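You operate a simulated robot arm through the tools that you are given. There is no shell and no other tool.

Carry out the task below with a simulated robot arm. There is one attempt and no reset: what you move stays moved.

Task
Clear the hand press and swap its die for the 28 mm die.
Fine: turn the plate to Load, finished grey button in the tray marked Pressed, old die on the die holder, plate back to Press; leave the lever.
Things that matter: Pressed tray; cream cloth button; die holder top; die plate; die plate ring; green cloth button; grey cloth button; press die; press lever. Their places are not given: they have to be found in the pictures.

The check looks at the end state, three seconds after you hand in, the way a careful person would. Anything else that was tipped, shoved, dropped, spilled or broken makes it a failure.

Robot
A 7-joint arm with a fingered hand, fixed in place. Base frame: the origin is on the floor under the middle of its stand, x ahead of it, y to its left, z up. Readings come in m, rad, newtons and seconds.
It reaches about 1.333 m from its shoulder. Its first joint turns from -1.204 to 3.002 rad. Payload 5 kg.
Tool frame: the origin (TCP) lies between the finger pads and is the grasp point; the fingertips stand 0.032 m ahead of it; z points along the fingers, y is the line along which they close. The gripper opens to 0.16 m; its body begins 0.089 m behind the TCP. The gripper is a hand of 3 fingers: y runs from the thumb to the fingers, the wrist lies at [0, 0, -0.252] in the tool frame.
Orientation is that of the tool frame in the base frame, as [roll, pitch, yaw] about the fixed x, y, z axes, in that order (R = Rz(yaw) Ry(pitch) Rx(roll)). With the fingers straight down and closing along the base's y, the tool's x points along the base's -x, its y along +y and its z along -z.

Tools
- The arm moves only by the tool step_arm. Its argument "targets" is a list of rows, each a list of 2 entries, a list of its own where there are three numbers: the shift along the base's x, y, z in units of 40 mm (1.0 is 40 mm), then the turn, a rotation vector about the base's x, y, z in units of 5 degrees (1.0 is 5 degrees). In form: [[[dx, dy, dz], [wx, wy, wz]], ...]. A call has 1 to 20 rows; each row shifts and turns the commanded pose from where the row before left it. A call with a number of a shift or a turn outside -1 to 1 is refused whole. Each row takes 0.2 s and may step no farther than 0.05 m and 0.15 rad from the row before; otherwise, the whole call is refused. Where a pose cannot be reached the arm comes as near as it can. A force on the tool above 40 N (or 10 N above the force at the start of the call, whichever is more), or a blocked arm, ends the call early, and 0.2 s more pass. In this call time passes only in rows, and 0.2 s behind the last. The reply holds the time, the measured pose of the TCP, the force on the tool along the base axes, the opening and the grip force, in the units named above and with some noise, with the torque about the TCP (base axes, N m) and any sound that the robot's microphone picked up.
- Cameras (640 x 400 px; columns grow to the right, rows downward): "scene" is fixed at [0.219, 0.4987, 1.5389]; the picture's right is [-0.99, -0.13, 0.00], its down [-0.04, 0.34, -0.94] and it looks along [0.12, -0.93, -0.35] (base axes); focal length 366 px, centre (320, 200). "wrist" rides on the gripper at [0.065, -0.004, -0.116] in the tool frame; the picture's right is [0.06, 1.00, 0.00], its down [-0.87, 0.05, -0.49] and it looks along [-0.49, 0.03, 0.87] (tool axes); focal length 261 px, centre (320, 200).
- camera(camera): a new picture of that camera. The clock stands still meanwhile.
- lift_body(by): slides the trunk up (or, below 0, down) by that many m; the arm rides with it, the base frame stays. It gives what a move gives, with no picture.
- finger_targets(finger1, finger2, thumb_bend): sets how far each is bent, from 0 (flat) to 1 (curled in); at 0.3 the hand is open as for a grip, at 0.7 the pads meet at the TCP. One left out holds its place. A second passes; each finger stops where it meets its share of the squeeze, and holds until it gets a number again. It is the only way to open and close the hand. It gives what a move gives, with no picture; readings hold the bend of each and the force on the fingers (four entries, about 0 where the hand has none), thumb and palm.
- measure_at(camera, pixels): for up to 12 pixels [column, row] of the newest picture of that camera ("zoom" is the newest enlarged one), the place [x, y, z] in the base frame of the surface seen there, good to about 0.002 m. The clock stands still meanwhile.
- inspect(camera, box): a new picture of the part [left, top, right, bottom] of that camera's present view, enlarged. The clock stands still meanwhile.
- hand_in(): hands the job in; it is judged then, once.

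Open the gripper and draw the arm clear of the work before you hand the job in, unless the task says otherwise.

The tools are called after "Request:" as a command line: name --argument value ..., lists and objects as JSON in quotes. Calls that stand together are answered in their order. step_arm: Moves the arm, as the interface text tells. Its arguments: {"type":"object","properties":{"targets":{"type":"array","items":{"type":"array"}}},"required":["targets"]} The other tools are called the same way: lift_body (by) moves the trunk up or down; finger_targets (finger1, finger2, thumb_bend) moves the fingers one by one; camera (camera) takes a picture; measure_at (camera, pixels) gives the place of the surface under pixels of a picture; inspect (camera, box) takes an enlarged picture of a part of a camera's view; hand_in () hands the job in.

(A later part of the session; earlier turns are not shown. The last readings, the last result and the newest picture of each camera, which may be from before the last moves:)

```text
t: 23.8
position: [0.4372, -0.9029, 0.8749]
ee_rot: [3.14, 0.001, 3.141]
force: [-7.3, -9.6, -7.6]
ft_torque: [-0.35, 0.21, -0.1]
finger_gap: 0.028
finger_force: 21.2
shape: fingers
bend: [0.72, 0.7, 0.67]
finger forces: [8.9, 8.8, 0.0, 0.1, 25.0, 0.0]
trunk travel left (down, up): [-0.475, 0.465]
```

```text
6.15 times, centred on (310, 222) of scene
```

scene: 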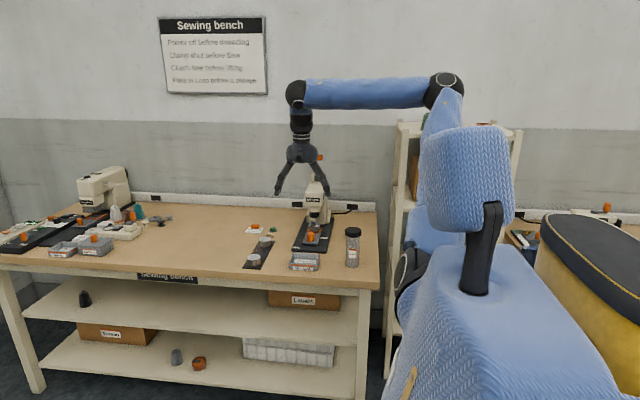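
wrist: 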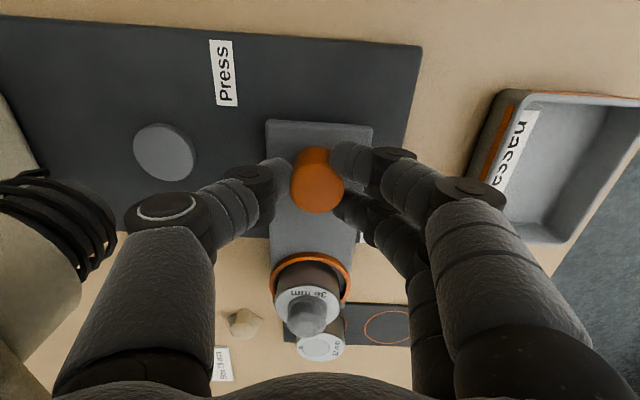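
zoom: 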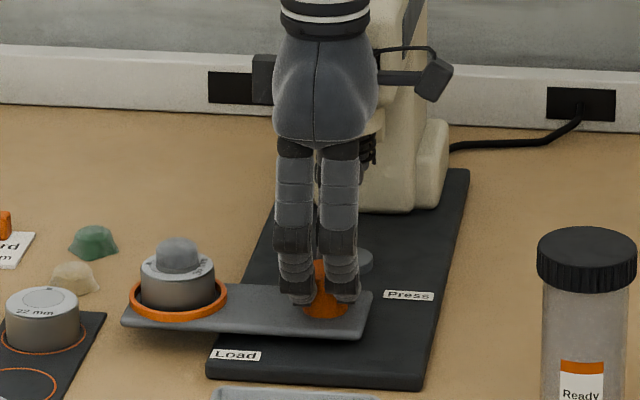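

The plate now lies along +x at 90°, torque −0.1 Nm. I try 3° further to feel whether there is a stop.

Request:
step_arm --targets '[[[0, 0, 0], [0, 0, 0.6]]]'

Request:
camera --camera "wrist"

Request:
inspect --camera "scene" --box '[270, 190, 350, 255]'

```text
t: 24.2
position: [0.4382, -0.9036, 0.875]
ee_rot: [3.139, 0.0, -3.089]
force: [-9.0, -8.7, -6.9]
ft_torque: [-0.34, 0.2, -0.44]
finger_gap: 0.0281
finger_force: 22.4
shape: fingers
bend: [0.72, 0.7, 0.67]
finger forces: [7.7, 11.2, 0.1, 0.0, 26.8, 0.0]
trunk travel left (down, up): [-0.475, 0.465]
```

```text
taken
```

wrist: 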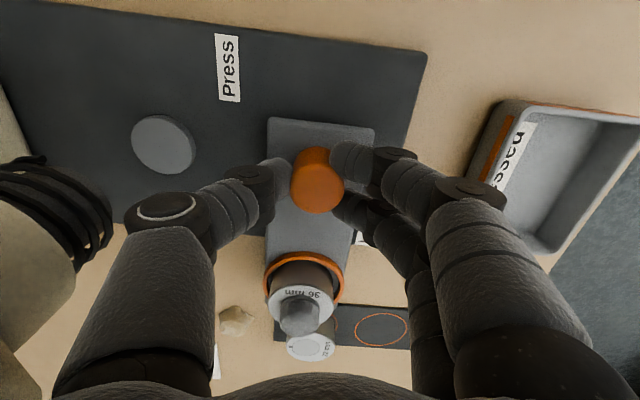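

```text
6.15 times, centred on (310, 222) of scene
```

zoom: 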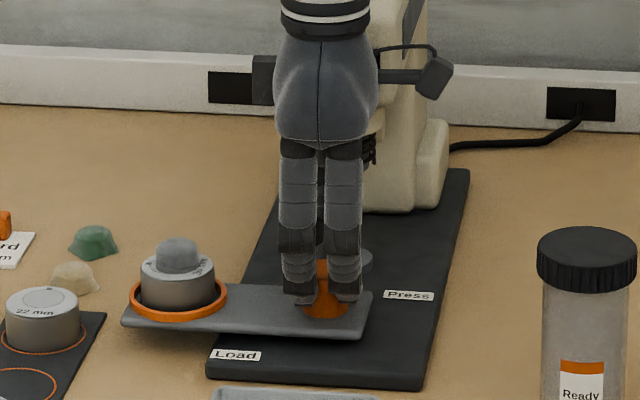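

Torque jumped to −0.44 Nm and the plate slipped relative to the hand: 90° is the Load stop. I turn back 3°, release the knob and rise.

Request:
step_arm --targets '[[[0, 0, 0], [0, 0, -0.5]]]'

Request:
finger_targets --finger1 0.58 --finger2 0.58 --thumb_bend 0.58

Request:
step_arm --targets '[[[0, 0.05, 0.5], [0, 0, 0]], [[0, 0.3, 0.6], [0, 0, 0]], [[0, 0.3, 0.6], [0, 0, 0]], [[0, 0.3, 0.6], [0, 0, 0]]]'

Request:
camera --camera "wrist"

Request:
inspect --camera "scene" --box '[230, 170, 350, 270]'

```text
t: 24.6
position: [0.4375, -0.904, 0.8753]
ee_rot: [3.139, -0.001, -3.132]
force: [-9.6, -8.3, -9.3]
ft_torque: [-0.3, 0.17, -0.08]
finger_gap: 0.0279
finger_force: 21.8
shape: fingers
bend: [0.72, 0.7, 0.67]
finger forces: [9.1, 9.8, 0.0, 0.0, 25.1, 0.0]
trunk travel left (down, up): [-0.475, 0.465]
```

```text
t: 25.6
position: [0.4389, -0.9031, 0.8754]
ee_rot: [3.141, 0.0, -3.135]
force: [-0.3, -0.1, -0.2]
ft_torque: [-0.02, 0.01, -0.02]
finger_gap: 0.0584
finger_force: 0.1
shape: fingers
bend: [0.57, 0.57, 0.57]
finger forces: [0.1, 0.0, 0.0, 0.1, 0.0, 0.0]
trunk travel left (down, up): [-0.475, 0.465]
```

```text
t: 26.6
position: [0.4377, -0.8644, 0.9694]
ee_rot: [-3.141, -0.001, -3.131]
force: [-0.5, -0.1, -0.2]
ft_torque: [-0.01, 0.02, 0.05]
finger_gap: 0.0586
finger_force: 0.0
shape: fingers
bend: [0.57, 0.57, 0.57]
finger forces: [0.1, 0.1, 0.0, 0.0, 0.0, 0.0]
trunk travel left (down, up): [-0.475, 0.465]
```

```text
taken
```

wrist: 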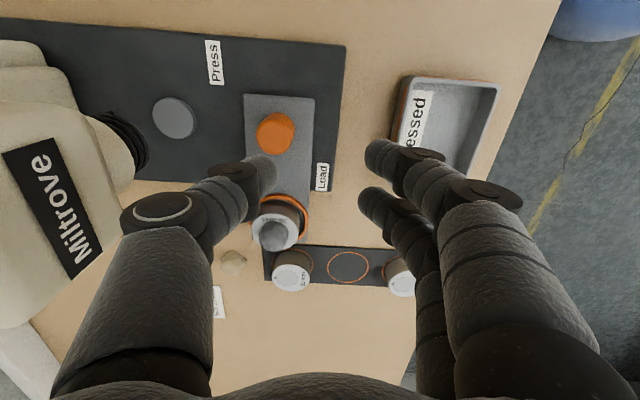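

```text
4.00 times, centred on (290, 220) of scene
```

zoom: 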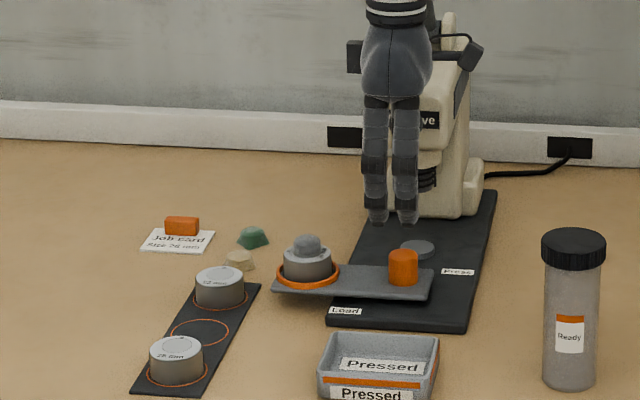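

Plate rests at Load. Now I inspect the grey button on its die, and measure fingertips at the current bend for grip height.

Request:
measure_at --camera "zoom" --pixels '[[378, 220], [408, 220], [378, 212], [306, 238], [306, 250], [290, 260], [322, 260], [307, 263], [403, 252], [284, 284], [330, 284], [307, 287]]'

Request:
inspect --camera "scene" --box '[290, 222, 320, 246]'

Request:
measure_at --camera "wrist" --pixels '[[276, 235], [268, 224], [285, 225], [277, 205], [258, 222], [300, 222], [277, 247], [275, 130], [310, 205], [255, 205], [268, 212], [292, 212]]'

```text
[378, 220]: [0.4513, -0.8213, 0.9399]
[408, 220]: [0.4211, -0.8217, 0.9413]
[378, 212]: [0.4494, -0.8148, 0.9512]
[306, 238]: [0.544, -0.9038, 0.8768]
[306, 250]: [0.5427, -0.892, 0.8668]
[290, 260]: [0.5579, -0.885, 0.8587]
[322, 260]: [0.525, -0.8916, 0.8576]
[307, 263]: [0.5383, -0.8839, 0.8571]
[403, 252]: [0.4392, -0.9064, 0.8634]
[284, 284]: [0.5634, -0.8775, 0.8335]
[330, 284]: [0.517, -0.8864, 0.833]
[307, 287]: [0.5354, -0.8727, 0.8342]
```

```text
16.00 times, centred on (305, 234) of scene
```

zoom: 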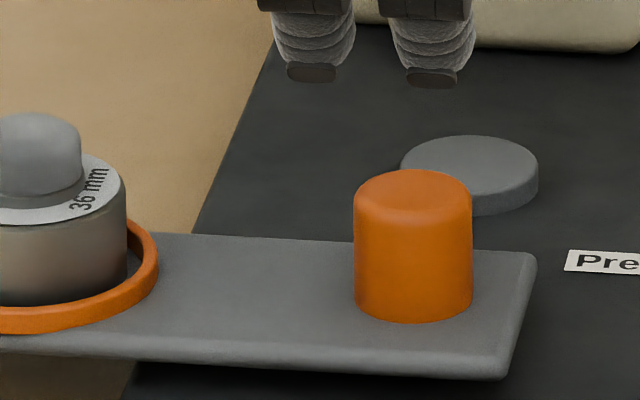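

```text
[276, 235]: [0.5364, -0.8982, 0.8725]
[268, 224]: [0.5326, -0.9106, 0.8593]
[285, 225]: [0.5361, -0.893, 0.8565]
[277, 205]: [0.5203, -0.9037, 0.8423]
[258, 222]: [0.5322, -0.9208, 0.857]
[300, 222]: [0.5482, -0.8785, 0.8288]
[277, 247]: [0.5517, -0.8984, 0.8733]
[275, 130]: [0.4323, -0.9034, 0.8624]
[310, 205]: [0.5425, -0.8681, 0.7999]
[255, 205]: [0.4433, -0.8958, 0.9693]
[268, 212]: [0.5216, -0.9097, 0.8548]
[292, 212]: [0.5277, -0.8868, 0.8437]
```

I frame the die and button fully for accurate centre measurement.

Request:
inspect --camera "scene" --box '[290, 222, 322, 246]'

Request:
inspect --camera "wrist" --box '[230, 180, 330, 260]'

```text
16.00 times, centred on (306, 234) of scene
```

zoom: 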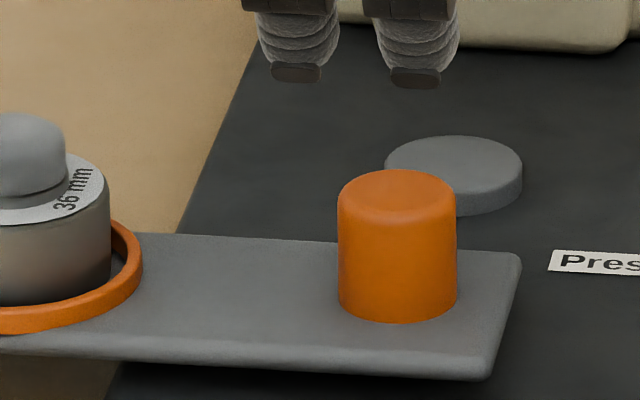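

```text
5.00 times, centred on (280, 220) of wrist
```

zoom: 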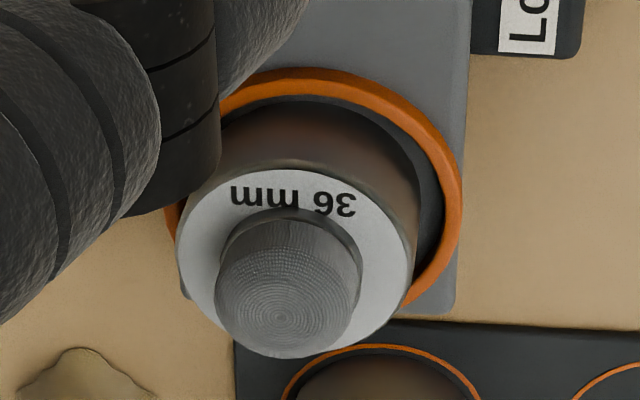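

I measure the die rim and button in this enlarged wrist view.

Request:
measure_at --camera "zoom" --pixels '[[280, 315], [190, 250], [405, 250], [295, 175], [280, 350], [225, 290], [350, 280], [290, 230], [455, 200], [315, 75], [290, 95], [400, 290]]'

```text
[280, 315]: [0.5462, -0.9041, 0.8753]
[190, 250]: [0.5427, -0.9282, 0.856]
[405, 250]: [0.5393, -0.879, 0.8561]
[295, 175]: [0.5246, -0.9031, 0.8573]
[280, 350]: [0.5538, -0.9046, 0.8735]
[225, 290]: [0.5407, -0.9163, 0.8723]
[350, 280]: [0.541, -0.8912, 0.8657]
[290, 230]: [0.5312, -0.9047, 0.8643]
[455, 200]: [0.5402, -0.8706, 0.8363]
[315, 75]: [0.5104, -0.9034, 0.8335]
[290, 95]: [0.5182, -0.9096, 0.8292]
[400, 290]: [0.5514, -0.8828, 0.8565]
```

Die centre ≈ (0.5465,-0.9037), radius 0.025, top 0.8565; button radius ~0.0135, top 0.876. I test in free air how low the tips reach at bends 0.60 and 0.66 before pinching the button.

Request:
finger_targets --finger1 0.6 --finger2 0.6 --thumb_bend 0.6

Request:
inspect --camera "scene" --box '[306, 205, 346, 235]'

Request:
measure_at --camera "zoom" --pixels '[[255, 270], [255, 285], [255, 300], [350, 270], [350, 285], [350, 300], [270, 290], [340, 290]]'

```text
t: 27.6
position: [0.4389, -0.865, 0.9674]
ee_rot: [3.141, -0.001, -3.133]
force: [0.1, -0.2, 0.0]
ft_torque: [-0.02, 0.0, -0.01]
finger_gap: 0.0479
finger_force: 0.0
shape: fingers
bend: [0.6, 0.6, 0.6]
finger forces: [0.1, 0.0, 0.0, 0.1, 0.1, 0.1]
trunk travel left (down, up): [-0.475, 0.465]
```

```text
13.33 times, centred on (326, 220) of scene
```

zoom: 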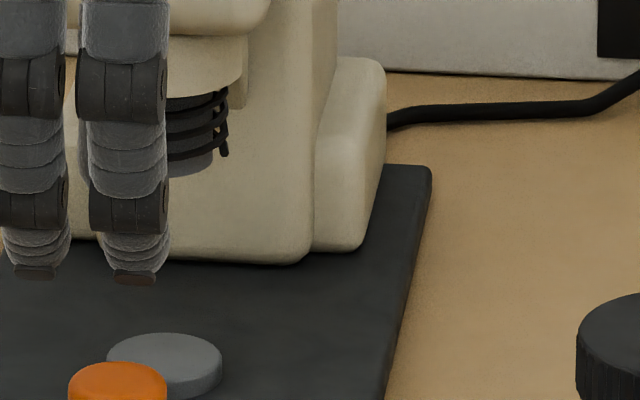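

```text
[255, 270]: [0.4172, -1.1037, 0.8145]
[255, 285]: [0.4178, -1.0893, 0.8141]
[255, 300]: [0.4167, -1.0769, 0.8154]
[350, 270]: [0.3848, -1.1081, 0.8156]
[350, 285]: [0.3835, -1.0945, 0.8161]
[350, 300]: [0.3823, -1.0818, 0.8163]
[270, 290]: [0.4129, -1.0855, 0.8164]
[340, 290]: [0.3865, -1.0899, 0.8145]
```

Tips appear at zoom (135,280) and (35,273); I measure them.

Request:
measure_at --camera "zoom" --pixels '[[135, 279], [135, 283], [135, 270], [35, 272], [35, 276], [130, 245], [130, 210]]'

```text
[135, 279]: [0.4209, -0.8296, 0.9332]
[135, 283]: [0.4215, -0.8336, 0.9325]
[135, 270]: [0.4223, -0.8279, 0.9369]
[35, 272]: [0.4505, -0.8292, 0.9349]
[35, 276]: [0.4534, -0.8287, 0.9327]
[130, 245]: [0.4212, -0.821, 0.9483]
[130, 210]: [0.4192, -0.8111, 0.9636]
```

Tips reach 0.036 below the TCP at bend 0.6, so I'll pinch the button at TCP z≈0.897. I move over the button and partly down with fingers at 0.55.

Request:
finger_targets --finger1 0.55 --finger2 0.55 --thumb_bend 0.55

Request:
step_arm --targets '[[[0.675, -0.242, 0], [0, 0, 0]], [[0.675, -0.242, 0], [0, 0, 0]], [[0.675, -0.242, 0], [0, 0, 0]], [[0.675, -0.242, 0], [0, 0, 0]], [[0, 0, -0.4], [0, 0, 0]], [[0, 0, -0.4], [0, 0, 0]], [[0, 0, -0.4], [0, 0, 0]]]'

Request:
camera --camera "wrist"

Request:
inspect --camera "scene" --box '[270, 205, 330, 250]'

```text
t: 28.6
position: [0.4396, -0.8649, 0.9687]
ee_rot: [3.141, -0.001, -3.133]
force: [-0.3, 0.6, -0.9]
ft_torque: [-0.02, -0.04, 0.04]
finger_gap: 0.0664
finger_force: 0.1
shape: fingers
bend: [0.55, 0.55, 0.55]
finger forces: [0.0, 0.1, 0.0, 0.1, 0.0, 0.1]
trunk travel left (down, up): [-0.475, 0.465]
```

```text
t: 30.2
position: [0.5468, -0.9023, 0.9192]
ee_rot: [-3.141, 0.0, -3.133]
force: [-0.1, -0.2, 0.1]
ft_torque: [0.01, 0.01, -0.02]
finger_gap: 0.0664
finger_force: 0.0
shape: fingers
bend: [0.55, 0.55, 0.55]
finger forces: [0.0, 0.1, 0.0, 0.0, 0.1, 0.0]
trunk travel left (down, up): [-0.475, 0.465]
```

```text
taken
```

wrist: 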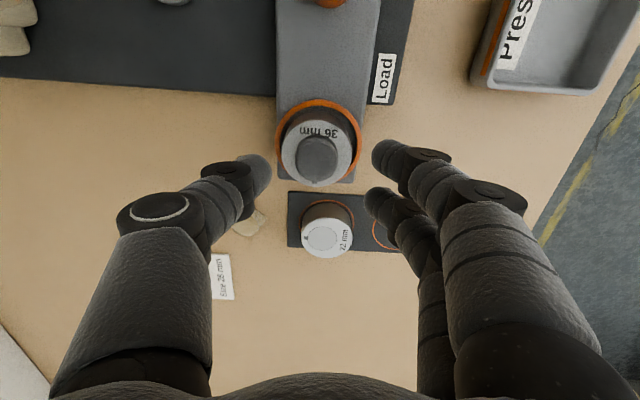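

```text
8.89 times, centred on (300, 228) of scene
```

zoom: 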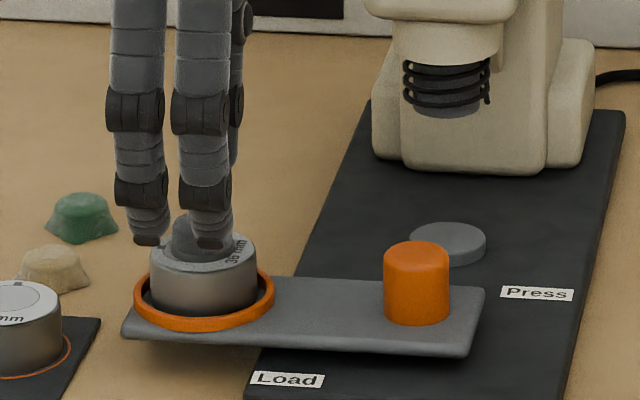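

I check the centring of the button between the fingers by measuring its edges in the wrist view.

Request:
inspect --camera "wrist" --box '[250, 90, 400, 220]'

Request:
measure_at --camera "zoom" --pixels '[[285, 275], [285, 210], [285, 235], [285, 305], [245, 275], [325, 275], [285, 330], [195, 260], [375, 270], [285, 165], [80, 330], [500, 330]]'

```text
3.08 times, centred on (325, 155) of wrist
```

zoom: 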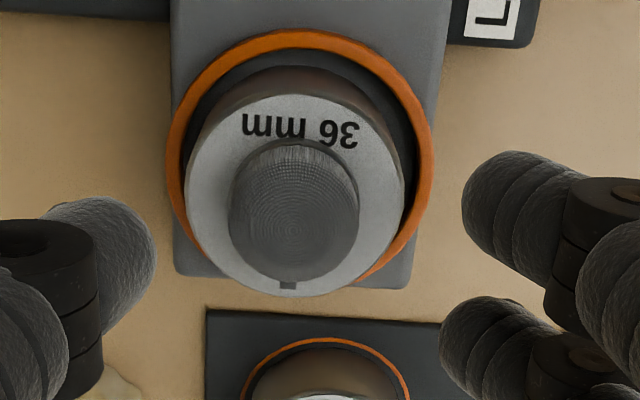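

```text
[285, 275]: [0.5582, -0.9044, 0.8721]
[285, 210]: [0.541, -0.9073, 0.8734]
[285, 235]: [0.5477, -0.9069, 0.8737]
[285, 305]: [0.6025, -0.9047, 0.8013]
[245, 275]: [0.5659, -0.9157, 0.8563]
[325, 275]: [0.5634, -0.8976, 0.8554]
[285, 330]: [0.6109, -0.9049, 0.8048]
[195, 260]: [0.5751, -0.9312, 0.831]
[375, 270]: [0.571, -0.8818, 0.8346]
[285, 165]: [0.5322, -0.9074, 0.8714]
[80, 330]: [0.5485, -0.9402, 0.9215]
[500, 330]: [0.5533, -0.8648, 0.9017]
```

Button centre is (0.5455,-0.9045). I trim the position and lower to TCP z 0.897.

Request:
step_arm --targets '[[[-0.03, -0.05, -0.28], [0, 0, 0]], [[0, 0, -0.27], [0, 0, 0]]]'

Request:
finger_targets --finger1 0.63 --finger2 0.63 --thumb_bend 0.63

Request:
camera --camera "wrist"

Request:
inspect --camera "scene" --box '[270, 205, 330, 250]'

```text
t: 30.8
position: [0.5458, -0.905, 0.8984]
ee_rot: [3.141, 0.001, -3.13]
force: [-0.1, 0.1, -0.3]
ft_torque: [0.01, 0.01, -0.05]
finger_gap: 0.0666
finger_force: 0.0
shape: fingers
bend: [0.55, 0.55, 0.55]
finger forces: [0.0, 0.1, 0.0, 0.0, 0.0, 0.0]
trunk travel left (down, up): [-0.475, 0.465]
```

```text
t: 31.8
position: [0.5445, -0.9048, 0.8984]
ee_rot: [3.14, 0.0, -3.132]
force: [-1.2, -0.8, 1.1]
ft_torque: [0.0, -0.02, 0.01]
finger_gap: 0.0371
finger_force: 0.0
shape: fingers
bend: [0.63, 0.63, 0.63]
finger forces: [0.0, 0.0, 0.0, 0.1, 0.1, 0.0]
trunk travel left (down, up): [-0.475, 0.465]
```

```text
taken
```

wrist: 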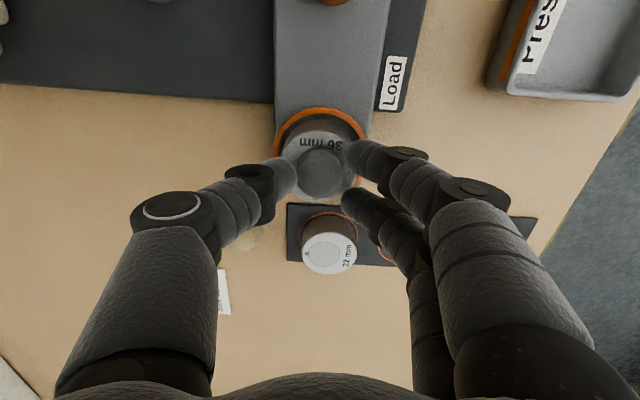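

```text
8.89 times, centred on (300, 228) of scene
```

zoom: 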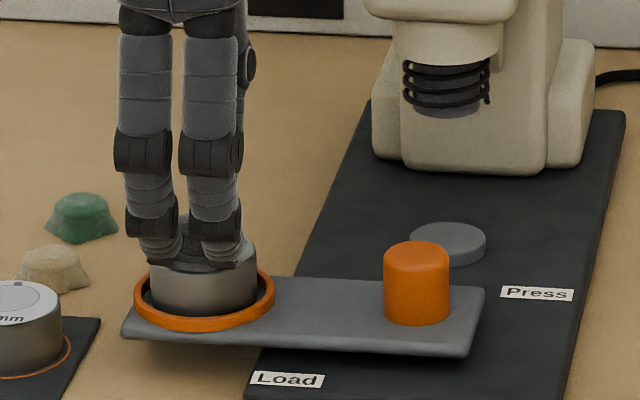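

Fingers straddle the button without touching yet. I close further gently.

Request:
finger_targets --finger1 0.67 --finger2 0.67 --thumb_bend 0.67

Request:
inspect --camera "scene" --box '[270, 205, 330, 250]'

Request:
inspect --camera "wrist" --box '[250, 90, 400, 220]'

```text
t: 32.8
position: [0.5442, -0.9052, 0.8977]
ee_rot: [3.141, 0.0, -3.133]
force: [-1.0, -0.2, 0.0]
ft_torque: [0.01, 0.0, 0.02]
finger_gap: 0.0276
finger_force: 2.6
shape: fingers
bend: [0.66, 0.65, 0.66]
finger forces: [1.4, 1.3, 0.1, 0.0, 2.7, 0.1]
trunk travel left (down, up): [-0.475, 0.465]
```

```text
8.89 times, centred on (300, 228) of scene
```

zoom: 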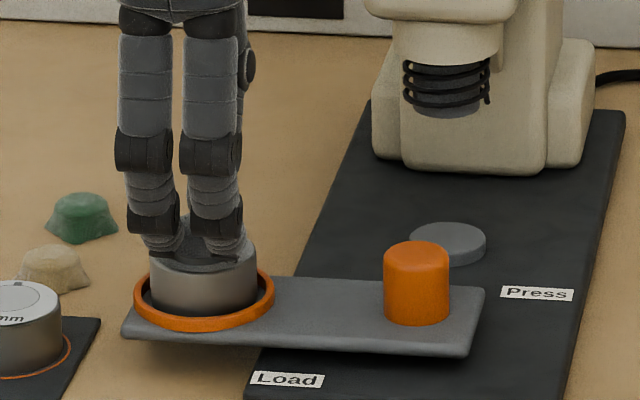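

```text
3.08 times, centred on (325, 155) of wrist
```

zoom: 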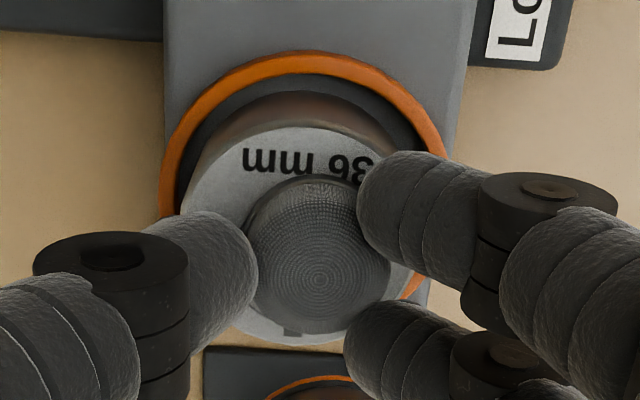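

All three digits hold the button (1.4, 1.3, 2.7 N). I squeeze a little more and lift.

Request:
finger_targets --finger1 0.69 --finger2 0.69 --thumb_bend 0.69

Request:
step_arm --targets '[[[0, 0, 0.3], [0, 0, 0]], [[0, 0, 0.5], [0, 0, 0]], [[0, 0, 0.5], [0, 0, 0]], [[0, 0, 0.5], [0, 0, 0]]]'

Request:
camera --camera "wrist"

Request:
inspect --camera "scene" --box '[250, 180, 350, 260]'

```text
t: 33.8
position: [0.5451, -0.9049, 0.8979]
ee_rot: [3.141, 0.0, -3.134]
force: [-0.1, -0.7, -0.4]
ft_torque: [0.03, 0.03, 0.02]
finger_gap: 0.0267
finger_force: 5.5
shape: fingers
bend: [0.66, 0.66, 0.67]
finger forces: [2.7, 2.7, 0.0, 0.0, 5.8, 0.0]
trunk travel left (down, up): [-0.475, 0.465]
```

```text
t: 34.8
position: [0.5456, -0.9051, 0.9715]
ee_rot: [-3.141, -0.001, -3.133]
force: [0.0, 0.9, -0.3]
ft_torque: [-0.01, -0.02, -0.02]
finger_gap: 0.0263
finger_force: 5.5
shape: fingers
bend: [0.66, 0.66, 0.67]
finger forces: [2.7, 2.8, 0.0, 0.0, 5.7, 0.1]
trunk travel left (down, up): [-0.475, 0.465]
```

```text
taken
```

wrist: 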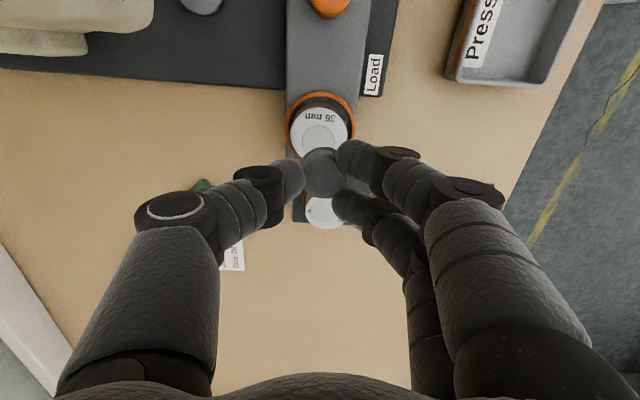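

```text
5.00 times, centred on (300, 220) of scene
```

zoom: 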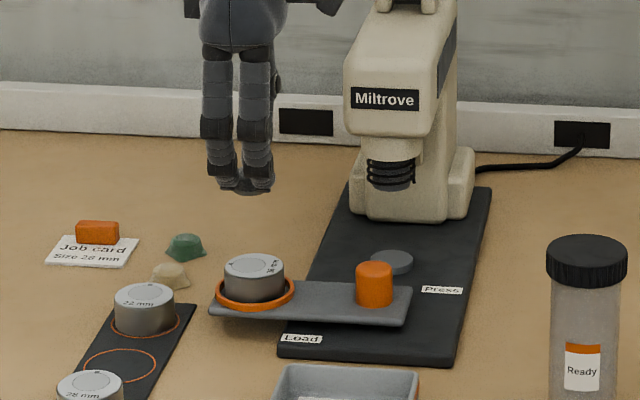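

The button is held; the 36 mm die stays in the ring. I measure the tray interior before carrying it there with the hand turned so it closes along x (the tray's longer side).

Request:
inspect --camera "scene" --box '[280, 245, 330, 278]'

Request:
measure_at --camera "zoom" --pixels '[[180, 130], [490, 130], [165, 120], [510, 130], [330, 110], [130, 190], [520, 200], [320, 200], [330, 160], [480, 195], [150, 195], [330, 120]]'

```text
12.12 times, centred on (305, 262) of scene
```

zoom: 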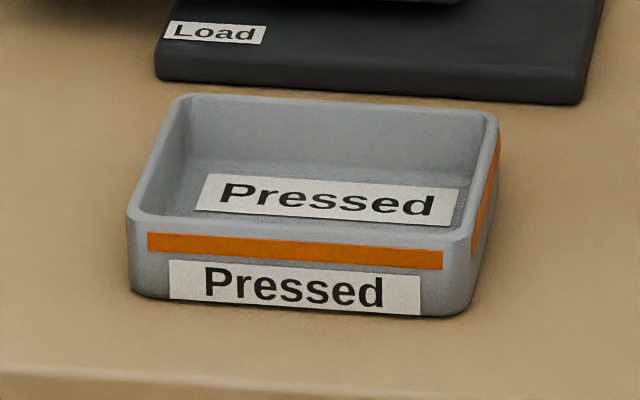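

```text
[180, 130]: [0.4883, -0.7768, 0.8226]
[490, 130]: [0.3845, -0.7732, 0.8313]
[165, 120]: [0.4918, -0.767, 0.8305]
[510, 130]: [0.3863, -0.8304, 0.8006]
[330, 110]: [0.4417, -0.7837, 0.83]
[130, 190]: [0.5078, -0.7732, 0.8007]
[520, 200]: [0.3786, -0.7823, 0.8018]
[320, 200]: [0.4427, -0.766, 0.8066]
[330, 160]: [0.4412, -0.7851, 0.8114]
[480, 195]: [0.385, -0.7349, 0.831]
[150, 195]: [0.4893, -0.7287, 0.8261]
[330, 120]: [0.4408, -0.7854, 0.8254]
```

Tray interior is x 0.386–0.488, y −0.785…−0.706, floor 0.805. I carry the button over the tray centre (0.437,-0.745) while turning the hand −90°.

Request:
step_arm --targets '[[[-0.151, 0.222, 0], [0, 0, -1]], [[-0.151, 0.222, 0], [0, 0, -1]], [[-0.151, 0.222, 0], [0, 0, -1]], [[-0.151, 0.222, 0], [0, 0, -1]], [[-0.151, 0.222, 0], [0, 0, -1]], [[-0.151, 0.222, 0], [0, 0, -1]], [[-0.151, 0.222, 0], [0, 0, -1]], [[-0.151, 0.222, 0], [0, 0, -1]], [[-0.151, 0.222, 0], [0, 0, -1]], [[-0.151, 0.222, 0], [0, 0, -1]], [[-0.151, 0.222, 0], [0, 0, -1]], [[-0.151, 0.222, 0], [0, 0, -1]], [[-0.151, 0.222, 0], [0, 0, -1]], [[-0.151, 0.222, 0], [0, 0, -1]], [[-0.151, 0.222, 0], [0, 0, -1]], [[-0.151, 0.222, 0], [0, 0, -1]], [[-0.151, 0.222, 0], [0, 0, -1]], [[-0.151, 0.222, 0], [0, 0, -1]]]'

Request:
camera --camera "wrist"

Request:
inspect --camera "scene" --box '[260, 190, 360, 280]'

```text
t: 38.6
position: [0.4372, -0.7445, 0.9697]
ee_rot: [-3.141, 0.0, 1.577]
force: [0.6, 0.1, -0.1]
ft_torque: [0.0, 0.01, -0.01]
finger_gap: 0.0265
finger_force: 5.6
shape: fingers
bend: [0.66, 0.66, 0.67]
finger forces: [2.7, 2.8, 0.1, 0.1, 5.7, 0.0]
trunk travel left (down, up): [-0.475, 0.465]
```

```text
taken
```

wrist: 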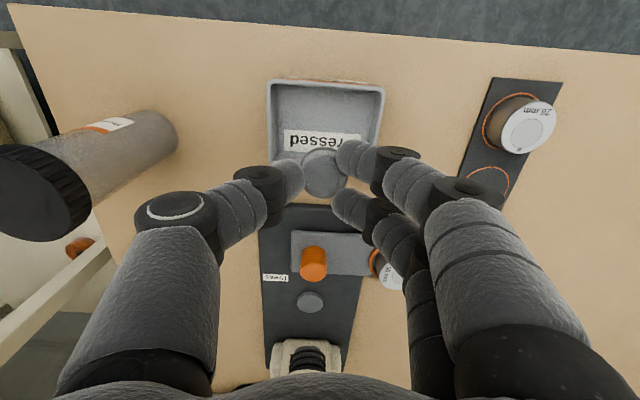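

```text
4.44 times, centred on (310, 235) of scene
```

zoom: 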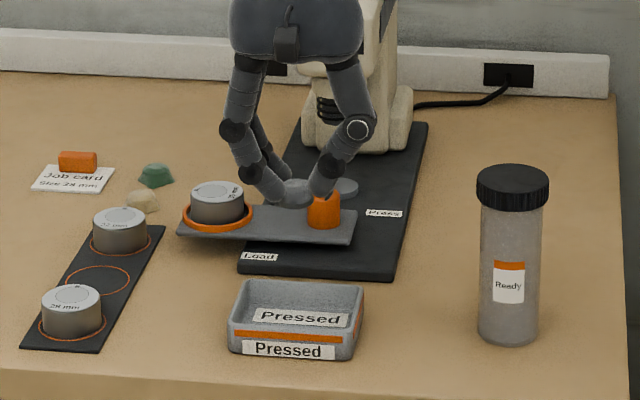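

I'm over the tray centre with the button held. I lower to TCP z≈0.853, button bottom a few mm above the floor.

Request:
step_arm --targets '[[[0, 0, -0.65], [0, 0, 0]], [[0, 0, -0.65], [0, 0, 0]], [[0, 0, -0.65], [0, 0, 0]], [[0, 0, -0.5], [0, 0, 0]], [[0, 0, -0.45], [0, 0, 0]]]'

Request:
camera --camera "wrist"

Request:
inspect --camera "scene" --box '[275, 225, 340, 280]'

```text
t: 39.8
position: [0.4385, -0.7461, 0.8543]
ee_rot: [3.141, -0.001, 1.581]
force: [0.4, -0.2, -0.3]
ft_torque: [0.0, 0.02, 0.0]
finger_gap: 0.0262
finger_force: 5.6
shape: fingers
bend: [0.66, 0.66, 0.67]
finger forces: [2.7, 2.9, 0.0, 0.0, 5.6, 0.0]
trunk travel left (down, up): [-0.475, 0.465]
```

```text
taken
```

wrist: 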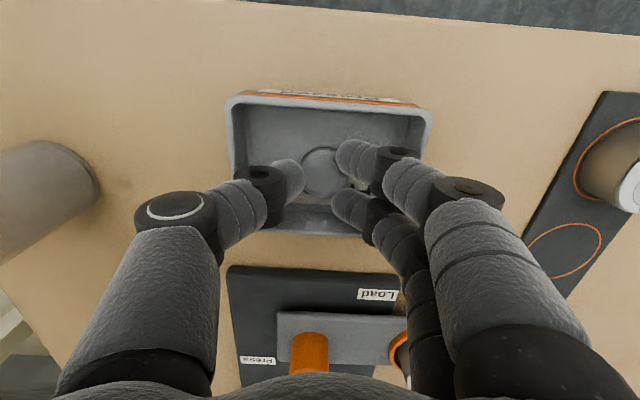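

```text
7.27 times, centred on (308, 252) of scene
```

zoom: 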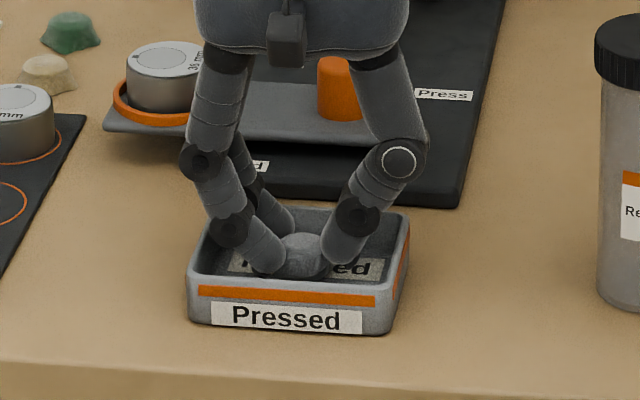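

Button is in the tray with walls clear. I lower 4 mm more and open the digits slightly to release.

Request:
step_arm --targets '[[[0, 0, -0.12], [0, 0, 0]]]'

Request:
finger_targets --finger1 0.63 --finger2 0.63 --thumb_bend 0.63

Request:
camera --camera "wrist"

Request:
inspect --camera "scene" --box '[275, 225, 340, 280]'

```text
t: 40.2
position: [0.4374, -0.7454, 0.8493]
ee_rot: [-3.141, 0.0, 1.581]
force: [-0.6, -1.3, 0.2]
ft_torque: [0.01, -0.01, 0.01]
finger_gap: 0.0261
finger_force: 5.7
shape: fingers
bend: [0.66, 0.66, 0.67]
finger forces: [2.8, 2.9, 0.1, 0.0, 5.6, 0.0]
trunk travel left (down, up): [-0.475, 0.465]
```

```text
t: 41.2
position: [0.4372, -0.7452, 0.8495]
ee_rot: [3.141, 0.0, 1.58]
force: [0.0, -0.2, 0.7]
ft_torque: [0.0, -0.03, 0.03]
finger_gap: 0.0355
finger_force: 0.0
shape: fingers
bend: [0.63, 0.63, 0.63]
finger forces: [0.0, 0.1, 0.0, 0.1, 0.0, 0.1]
trunk travel left (down, up): [-0.475, 0.465]
```

```text
taken
```

wrist: 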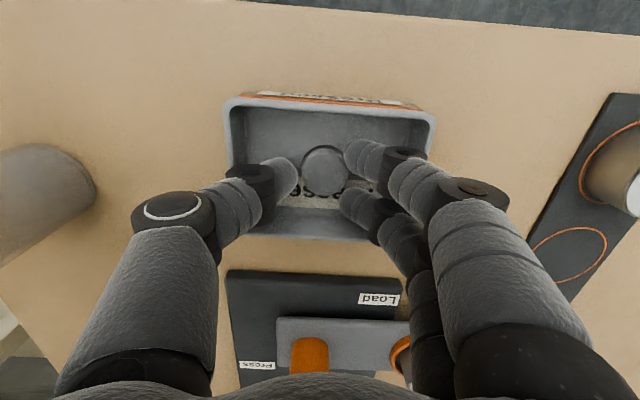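

```text
7.27 times, centred on (308, 252) of scene
```

zoom: 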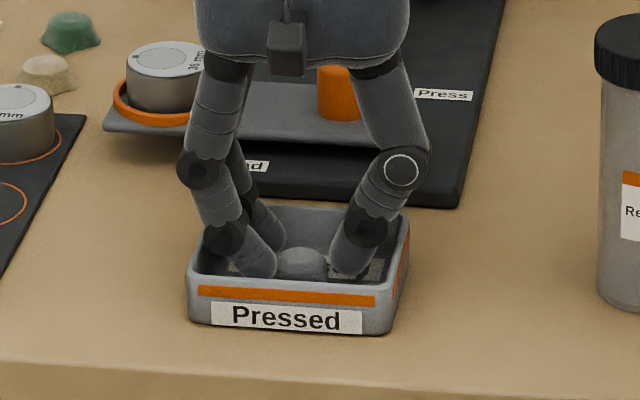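

The button is free on the tray floor. I rise straight up and verify.

Request:
step_arm --targets '[[[0, 0, 0.3], [0, 0, 0]], [[0, 0, 0.7], [0, 0, 0]], [[0, 0, 0.8], [0, 0, 0]], [[0, 0, 0.8], [0, 0, 0]]]'

Request:
camera --camera "wrist"

Request:
inspect --camera "scene" --box '[230, 190, 350, 280]'

```text
t: 42.2
position: [0.4357, -0.7443, 0.9547]
ee_rot: [3.141, 0.0, 1.579]
force: [-1.2, 0.0, 0.4]
ft_torque: [0.0, -0.01, 0.0]
finger_gap: 0.0354
finger_force: 0.0
shape: fingers
bend: [0.63, 0.63, 0.63]
finger forces: [0.0, 0.0, 0.1, 0.1, 0.0, 0.0]
trunk travel left (down, up): [-0.475, 0.465]
```

```text
taken
```

wrist: 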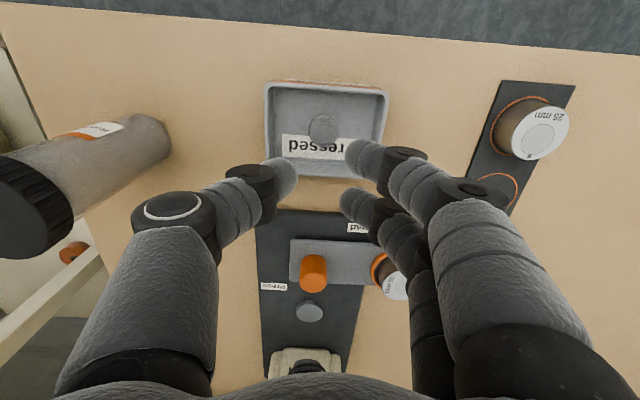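

```text
4.44 times, centred on (290, 235) of scene
```

zoom: 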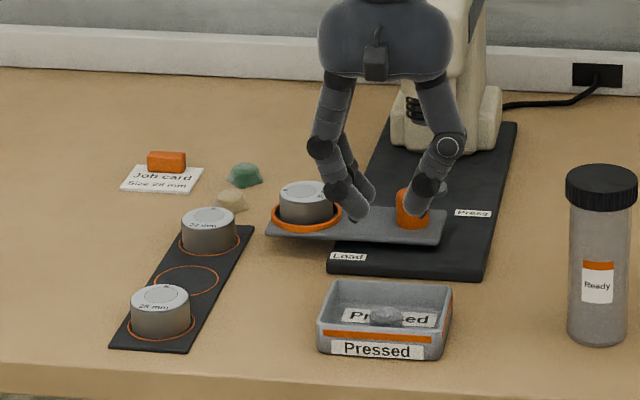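

Button rests in the Pressed tray at zoom (388,315). Next the old 36 mm die: I open to 0.5 and move above it keeping this hand orientation.

Request:
finger_targets --finger1 0.5 --finger2 0.5 --thumb_bend 0.5

Request:
step_arm --targets '[[[0.554, -0.797, 0], [0, 0, 0]], [[0.554, -0.797, 0], [0, 0, 0]], [[0.554, -0.797, 0], [0, 0, 0]], [[0.554, -0.797, 0], [0, 0, 0]], [[0.554, -0.797, 0], [0, 0, 0]]]'

Request:
camera --camera "wrist"

Request:
inspect --camera "wrist" --box '[260, 60, 400, 200]'

```text
t: 43.2
position: [0.4372, -0.7441, 0.9546]
ee_rot: [3.141, 0.0, 1.579]
force: [-0.2, -0.5, 0.1]
ft_torque: [0.02, -0.01, 0.01]
finger_gap: 0.0865
finger_force: 0.0
shape: fingers
bend: [0.5, 0.5, 0.5]
finger forces: [0.0, 0.0, 0.0, 0.1, 0.0, 0.0]
trunk travel left (down, up): [-0.475, 0.465]
```

```text
t: 44.4
position: [0.5483, -0.9044, 0.9519]
ee_rot: [-3.14, 0.001, 1.58]
force: [0.2, 0.4, -0.6]
ft_torque: [0.02, 0.04, 0.0]
finger_gap: 0.087
finger_force: 0.1
shape: fingers
bend: [0.5, 0.5, 0.5]
finger forces: [0.0, 0.1, 0.0, 0.0, 0.0, 0.1]
trunk travel left (down, up): [-0.475, 0.465]
```

```text
taken
```

wrist: 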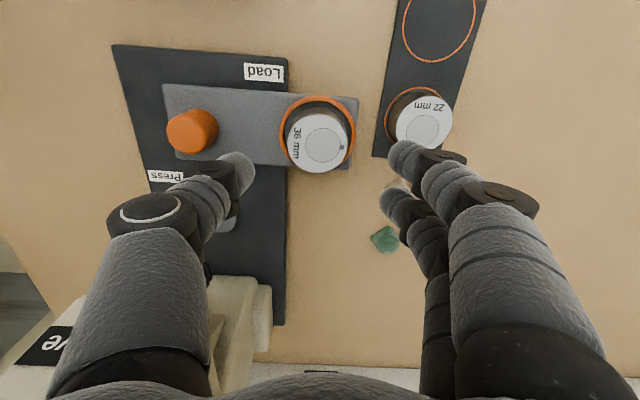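

```text
2.86 times, centred on (330, 130) of wrist
```

zoom: 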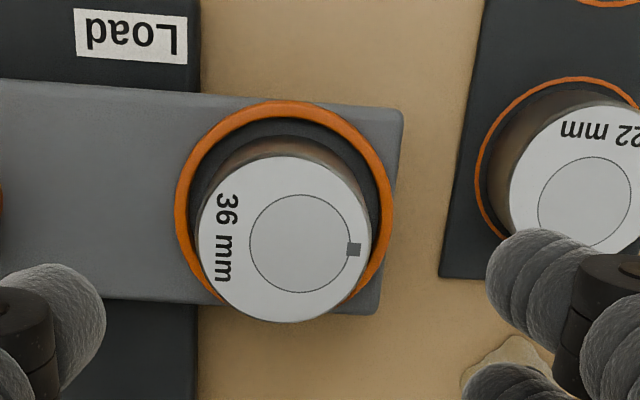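

I measure the die's top rim and the ring for the exact centre.

Request:
measure_at --camera "zoom" --pixels '[[205, 240], [364, 240], [285, 162], [285, 315], [285, 240], [182, 195], [389, 200], [287, 106], [287, 130], [195, 200], [377, 205], [60, 330]]'

```text
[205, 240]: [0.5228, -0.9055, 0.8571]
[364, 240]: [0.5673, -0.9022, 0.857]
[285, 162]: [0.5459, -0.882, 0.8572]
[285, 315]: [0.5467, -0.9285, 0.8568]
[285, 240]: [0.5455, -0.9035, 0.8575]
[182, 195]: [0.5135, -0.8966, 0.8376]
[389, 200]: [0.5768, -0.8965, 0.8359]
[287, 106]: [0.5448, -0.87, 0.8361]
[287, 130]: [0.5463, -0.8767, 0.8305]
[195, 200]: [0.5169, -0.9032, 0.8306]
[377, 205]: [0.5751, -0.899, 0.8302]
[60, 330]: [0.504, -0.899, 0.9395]
```

Die centre is (0.545,-0.9045), radius ~0.024, top 0.857; ring top 0.836. I lower around the die to TCP z≈0.878.

Request:
step_arm --targets '[[[-0.07, 0, -0.55], [0, 0, 0]], [[0, 0, -0.55], [0, 0, 0]], [[0, 0, -0.45], [0, 0, 0]], [[0, 0, -0.3], [0, 0, 0]]]'

Request:
finger_targets --finger1 0.57 --finger2 0.57 --thumb_bend 0.57

Request:
camera --camera "wrist"

Request:
inspect --camera "scene" --box '[270, 205, 330, 250]'

```text
t: 45.4
position: [0.5455, -0.9042, 0.8796]
ee_rot: [-3.141, 0.0, 1.579]
force: [-0.7, 0.4, 0.1]
ft_torque: [0.02, 0.01, 0.04]
finger_gap: 0.0866
finger_force: 0.1
shape: fingers
bend: [0.5, 0.5, 0.5]
finger forces: [0.0, 0.0, 0.0, 0.1, 0.0, 0.0]
trunk travel left (down, up): [-0.475, 0.465]
```

```text
t: 46.4
position: [0.5454, -0.9036, 0.879]
ee_rot: [-3.141, 0.002, 1.579]
force: [0.2, 0.4, 0.2]
ft_torque: [0.0, 0.0, 0.0]
finger_gap: 0.0637
finger_force: 0.1
shape: fingers
bend: [0.56, 0.56, 0.56]
finger forces: [0.0, 0.0, 0.1, 0.0, 0.0, 0.0]
trunk travel left (down, up): [-0.475, 0.465]
```

```text
taken
```

wrist: 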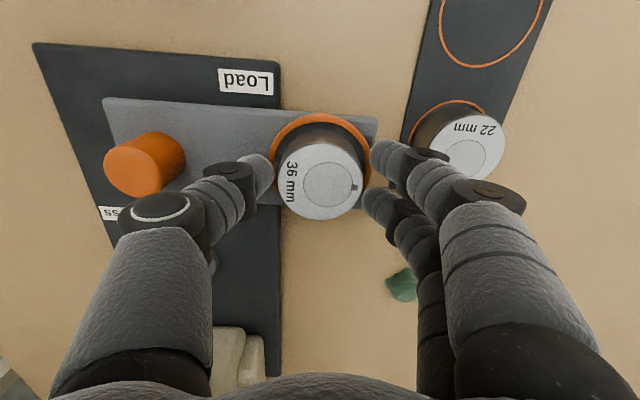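

```text
8.89 times, centred on (300, 228) of scene
```

zoom: 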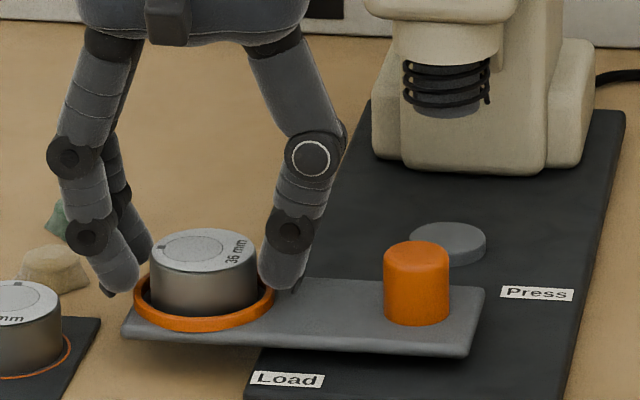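

Digits straddle the die just above the ring. I close onto the die.

Request:
finger_targets --finger1 0.61 --finger2 0.61 --thumb_bend 0.61

Request:
inspect --camera "scene" --box '[270, 205, 330, 250]'

```text
t: 47.4
position: [0.5451, -0.9033, 0.8787]
ee_rot: [3.141, -0.001, 1.58]
force: [-0.4, -1.1, -0.1]
ft_torque: [0.0, 0.01, -0.02]
finger_gap: 0.0516
finger_force: 3.7
shape: fingers
bend: [0.6, 0.59, 0.59]
finger forces: [1.2, 2.4, 0.0, 0.1, 4.0, 0.1]
trunk travel left (down, up): [-0.475, 0.465]
```

```text
8.89 times, centred on (300, 228) of scene
```

zoom: 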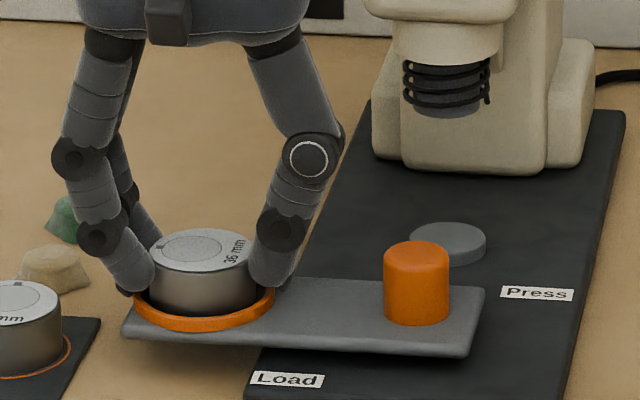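

All digits touch the die (1.2, 2.4, 4.0 N). I tighten for a secure lift.

Request:
finger_targets --finger1 0.67 --finger2 0.67 --thumb_bend 0.67

Request:
step_arm --targets '[[[0, 0, 0.1], [0, 0, 0]], [[0, 0, 0.15], [0, 0, 0]]]'

Request:
camera --camera "wrist"

Request:
inspect --camera "scene" --box '[270, 205, 330, 250]'

```text
t: 48.4
position: [0.5455, -0.9036, 0.8797]
ee_rot: [-3.141, 0.001, 1.58]
force: [-0.4, -0.3, 0.7]
ft_torque: [0.01, 0.0, 0.02]
finger_gap: 0.049
finger_force: 13.9
shape: fingers
bend: [0.61, 0.6, 0.62]
finger forces: [6.3, 7.4, 0.0, 0.0, 13.8, 0.1]
trunk travel left (down, up): [-0.475, 0.465]
```

```text
t: 49.0
position: [0.5456, -0.9028, 0.8897]
ee_rot: [3.141, -0.001, 1.58]
force: [-0.7, 0.4, -3.6]
ft_torque: [0.0, -0.01, -0.04]
finger_gap: 0.0492
finger_force: 13.7
shape: fingers
bend: [0.61, 0.6, 0.62]
finger forces: [6.4, 7.4, 0.1, 0.2, 13.9, 0.0]
trunk travel left (down, up): [-0.475, 0.465]
```

```text
taken
```

wrist: 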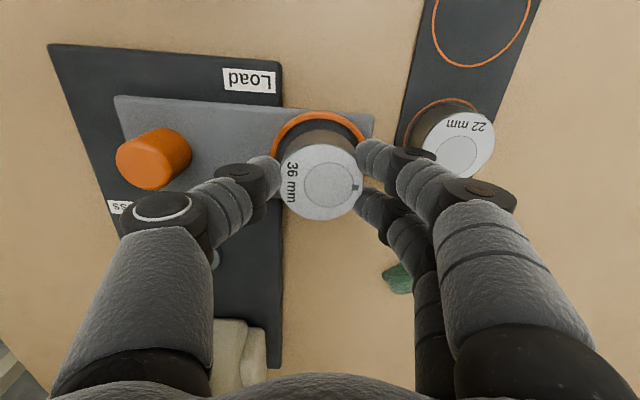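

```text
8.89 times, centred on (300, 228) of scene
```

zoom: 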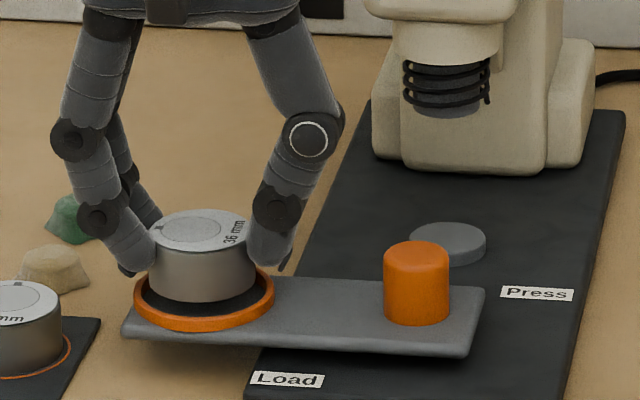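

The die lifts level, weight about 3.6 N. I raise it clear and measure the empty holder ring.

Request:
step_arm --targets '[[[0, 0, 0.4], [0, 0, 0]], [[0, 0, 0.5], [0, 0, 0]], [[0, 0, 0.5], [0, 0, 0]]]'

Request:
camera --camera "wrist"

Request:
inspect --camera "scene" --box '[235, 215, 300, 275]'

Request:
measure_at --camera "zoom" --pixels '[[255, 240], [205, 240], [305, 240], [255, 215], [255, 268], [230, 262], [280, 222]]'

```text
t: 49.8
position: [0.5451, -0.9032, 0.9463]
ee_rot: [-3.141, 0.0, 1.58]
force: [0.5, -0.1, -2.3]
ft_torque: [0.03, -0.04, -0.01]
finger_gap: 0.0493
finger_force: 14.0
shape: fingers
bend: [0.61, 0.6, 0.62]
finger forces: [6.5, 7.4, 0.0, 0.0, 14.0, 0.0]
trunk travel left (down, up): [-0.475, 0.465]
```

```text
taken
```

wrist: 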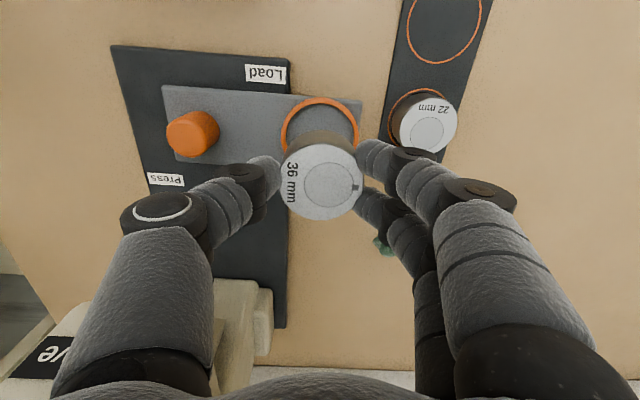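

```text
6.67 times, centred on (268, 245) of scene
```

zoom: 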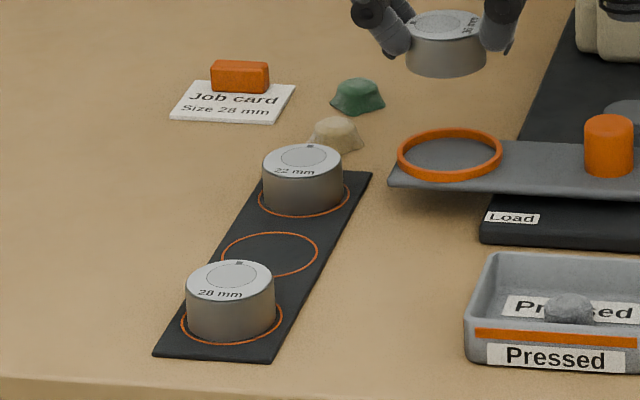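

```text
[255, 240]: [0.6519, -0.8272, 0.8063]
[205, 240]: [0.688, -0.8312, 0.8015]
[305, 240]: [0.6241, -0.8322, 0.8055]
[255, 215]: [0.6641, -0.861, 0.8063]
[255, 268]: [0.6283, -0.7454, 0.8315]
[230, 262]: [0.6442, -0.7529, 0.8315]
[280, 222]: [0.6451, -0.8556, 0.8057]
```

I measure the empty ring's extremes and both dies' centres in this view.

Request:
measure_at --camera "zoom" --pixels '[[270, 254], [222, 254], [317, 252], [270, 233], [275, 276], [302, 163], [264, 164], [341, 162], [231, 281], [187, 283], [273, 280], [450, 155]]'

Request:
measure_at --camera "wrist" --pixels '[[408, 20], [481, 20], [438, 63], [445, 20], [400, 128], [457, 125], [428, 97], [426, 150], [427, 126], [320, 98], [285, 125], [358, 125]]'

```text
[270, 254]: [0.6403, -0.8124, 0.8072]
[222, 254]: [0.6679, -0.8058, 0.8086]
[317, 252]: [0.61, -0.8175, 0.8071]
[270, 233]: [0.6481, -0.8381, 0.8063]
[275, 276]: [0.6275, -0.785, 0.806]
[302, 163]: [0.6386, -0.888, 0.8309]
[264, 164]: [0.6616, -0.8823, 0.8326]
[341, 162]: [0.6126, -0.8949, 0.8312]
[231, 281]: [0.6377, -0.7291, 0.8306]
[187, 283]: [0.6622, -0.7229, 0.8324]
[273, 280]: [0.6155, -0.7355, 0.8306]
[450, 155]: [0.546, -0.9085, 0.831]
```

```text
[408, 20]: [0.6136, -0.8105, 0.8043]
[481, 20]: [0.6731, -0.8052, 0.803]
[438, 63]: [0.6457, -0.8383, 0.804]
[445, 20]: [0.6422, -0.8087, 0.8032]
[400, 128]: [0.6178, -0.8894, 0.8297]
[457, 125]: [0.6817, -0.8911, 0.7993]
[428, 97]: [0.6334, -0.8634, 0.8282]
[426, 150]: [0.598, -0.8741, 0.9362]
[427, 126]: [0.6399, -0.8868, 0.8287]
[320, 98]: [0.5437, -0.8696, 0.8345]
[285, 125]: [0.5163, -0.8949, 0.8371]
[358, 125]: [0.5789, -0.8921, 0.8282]
```

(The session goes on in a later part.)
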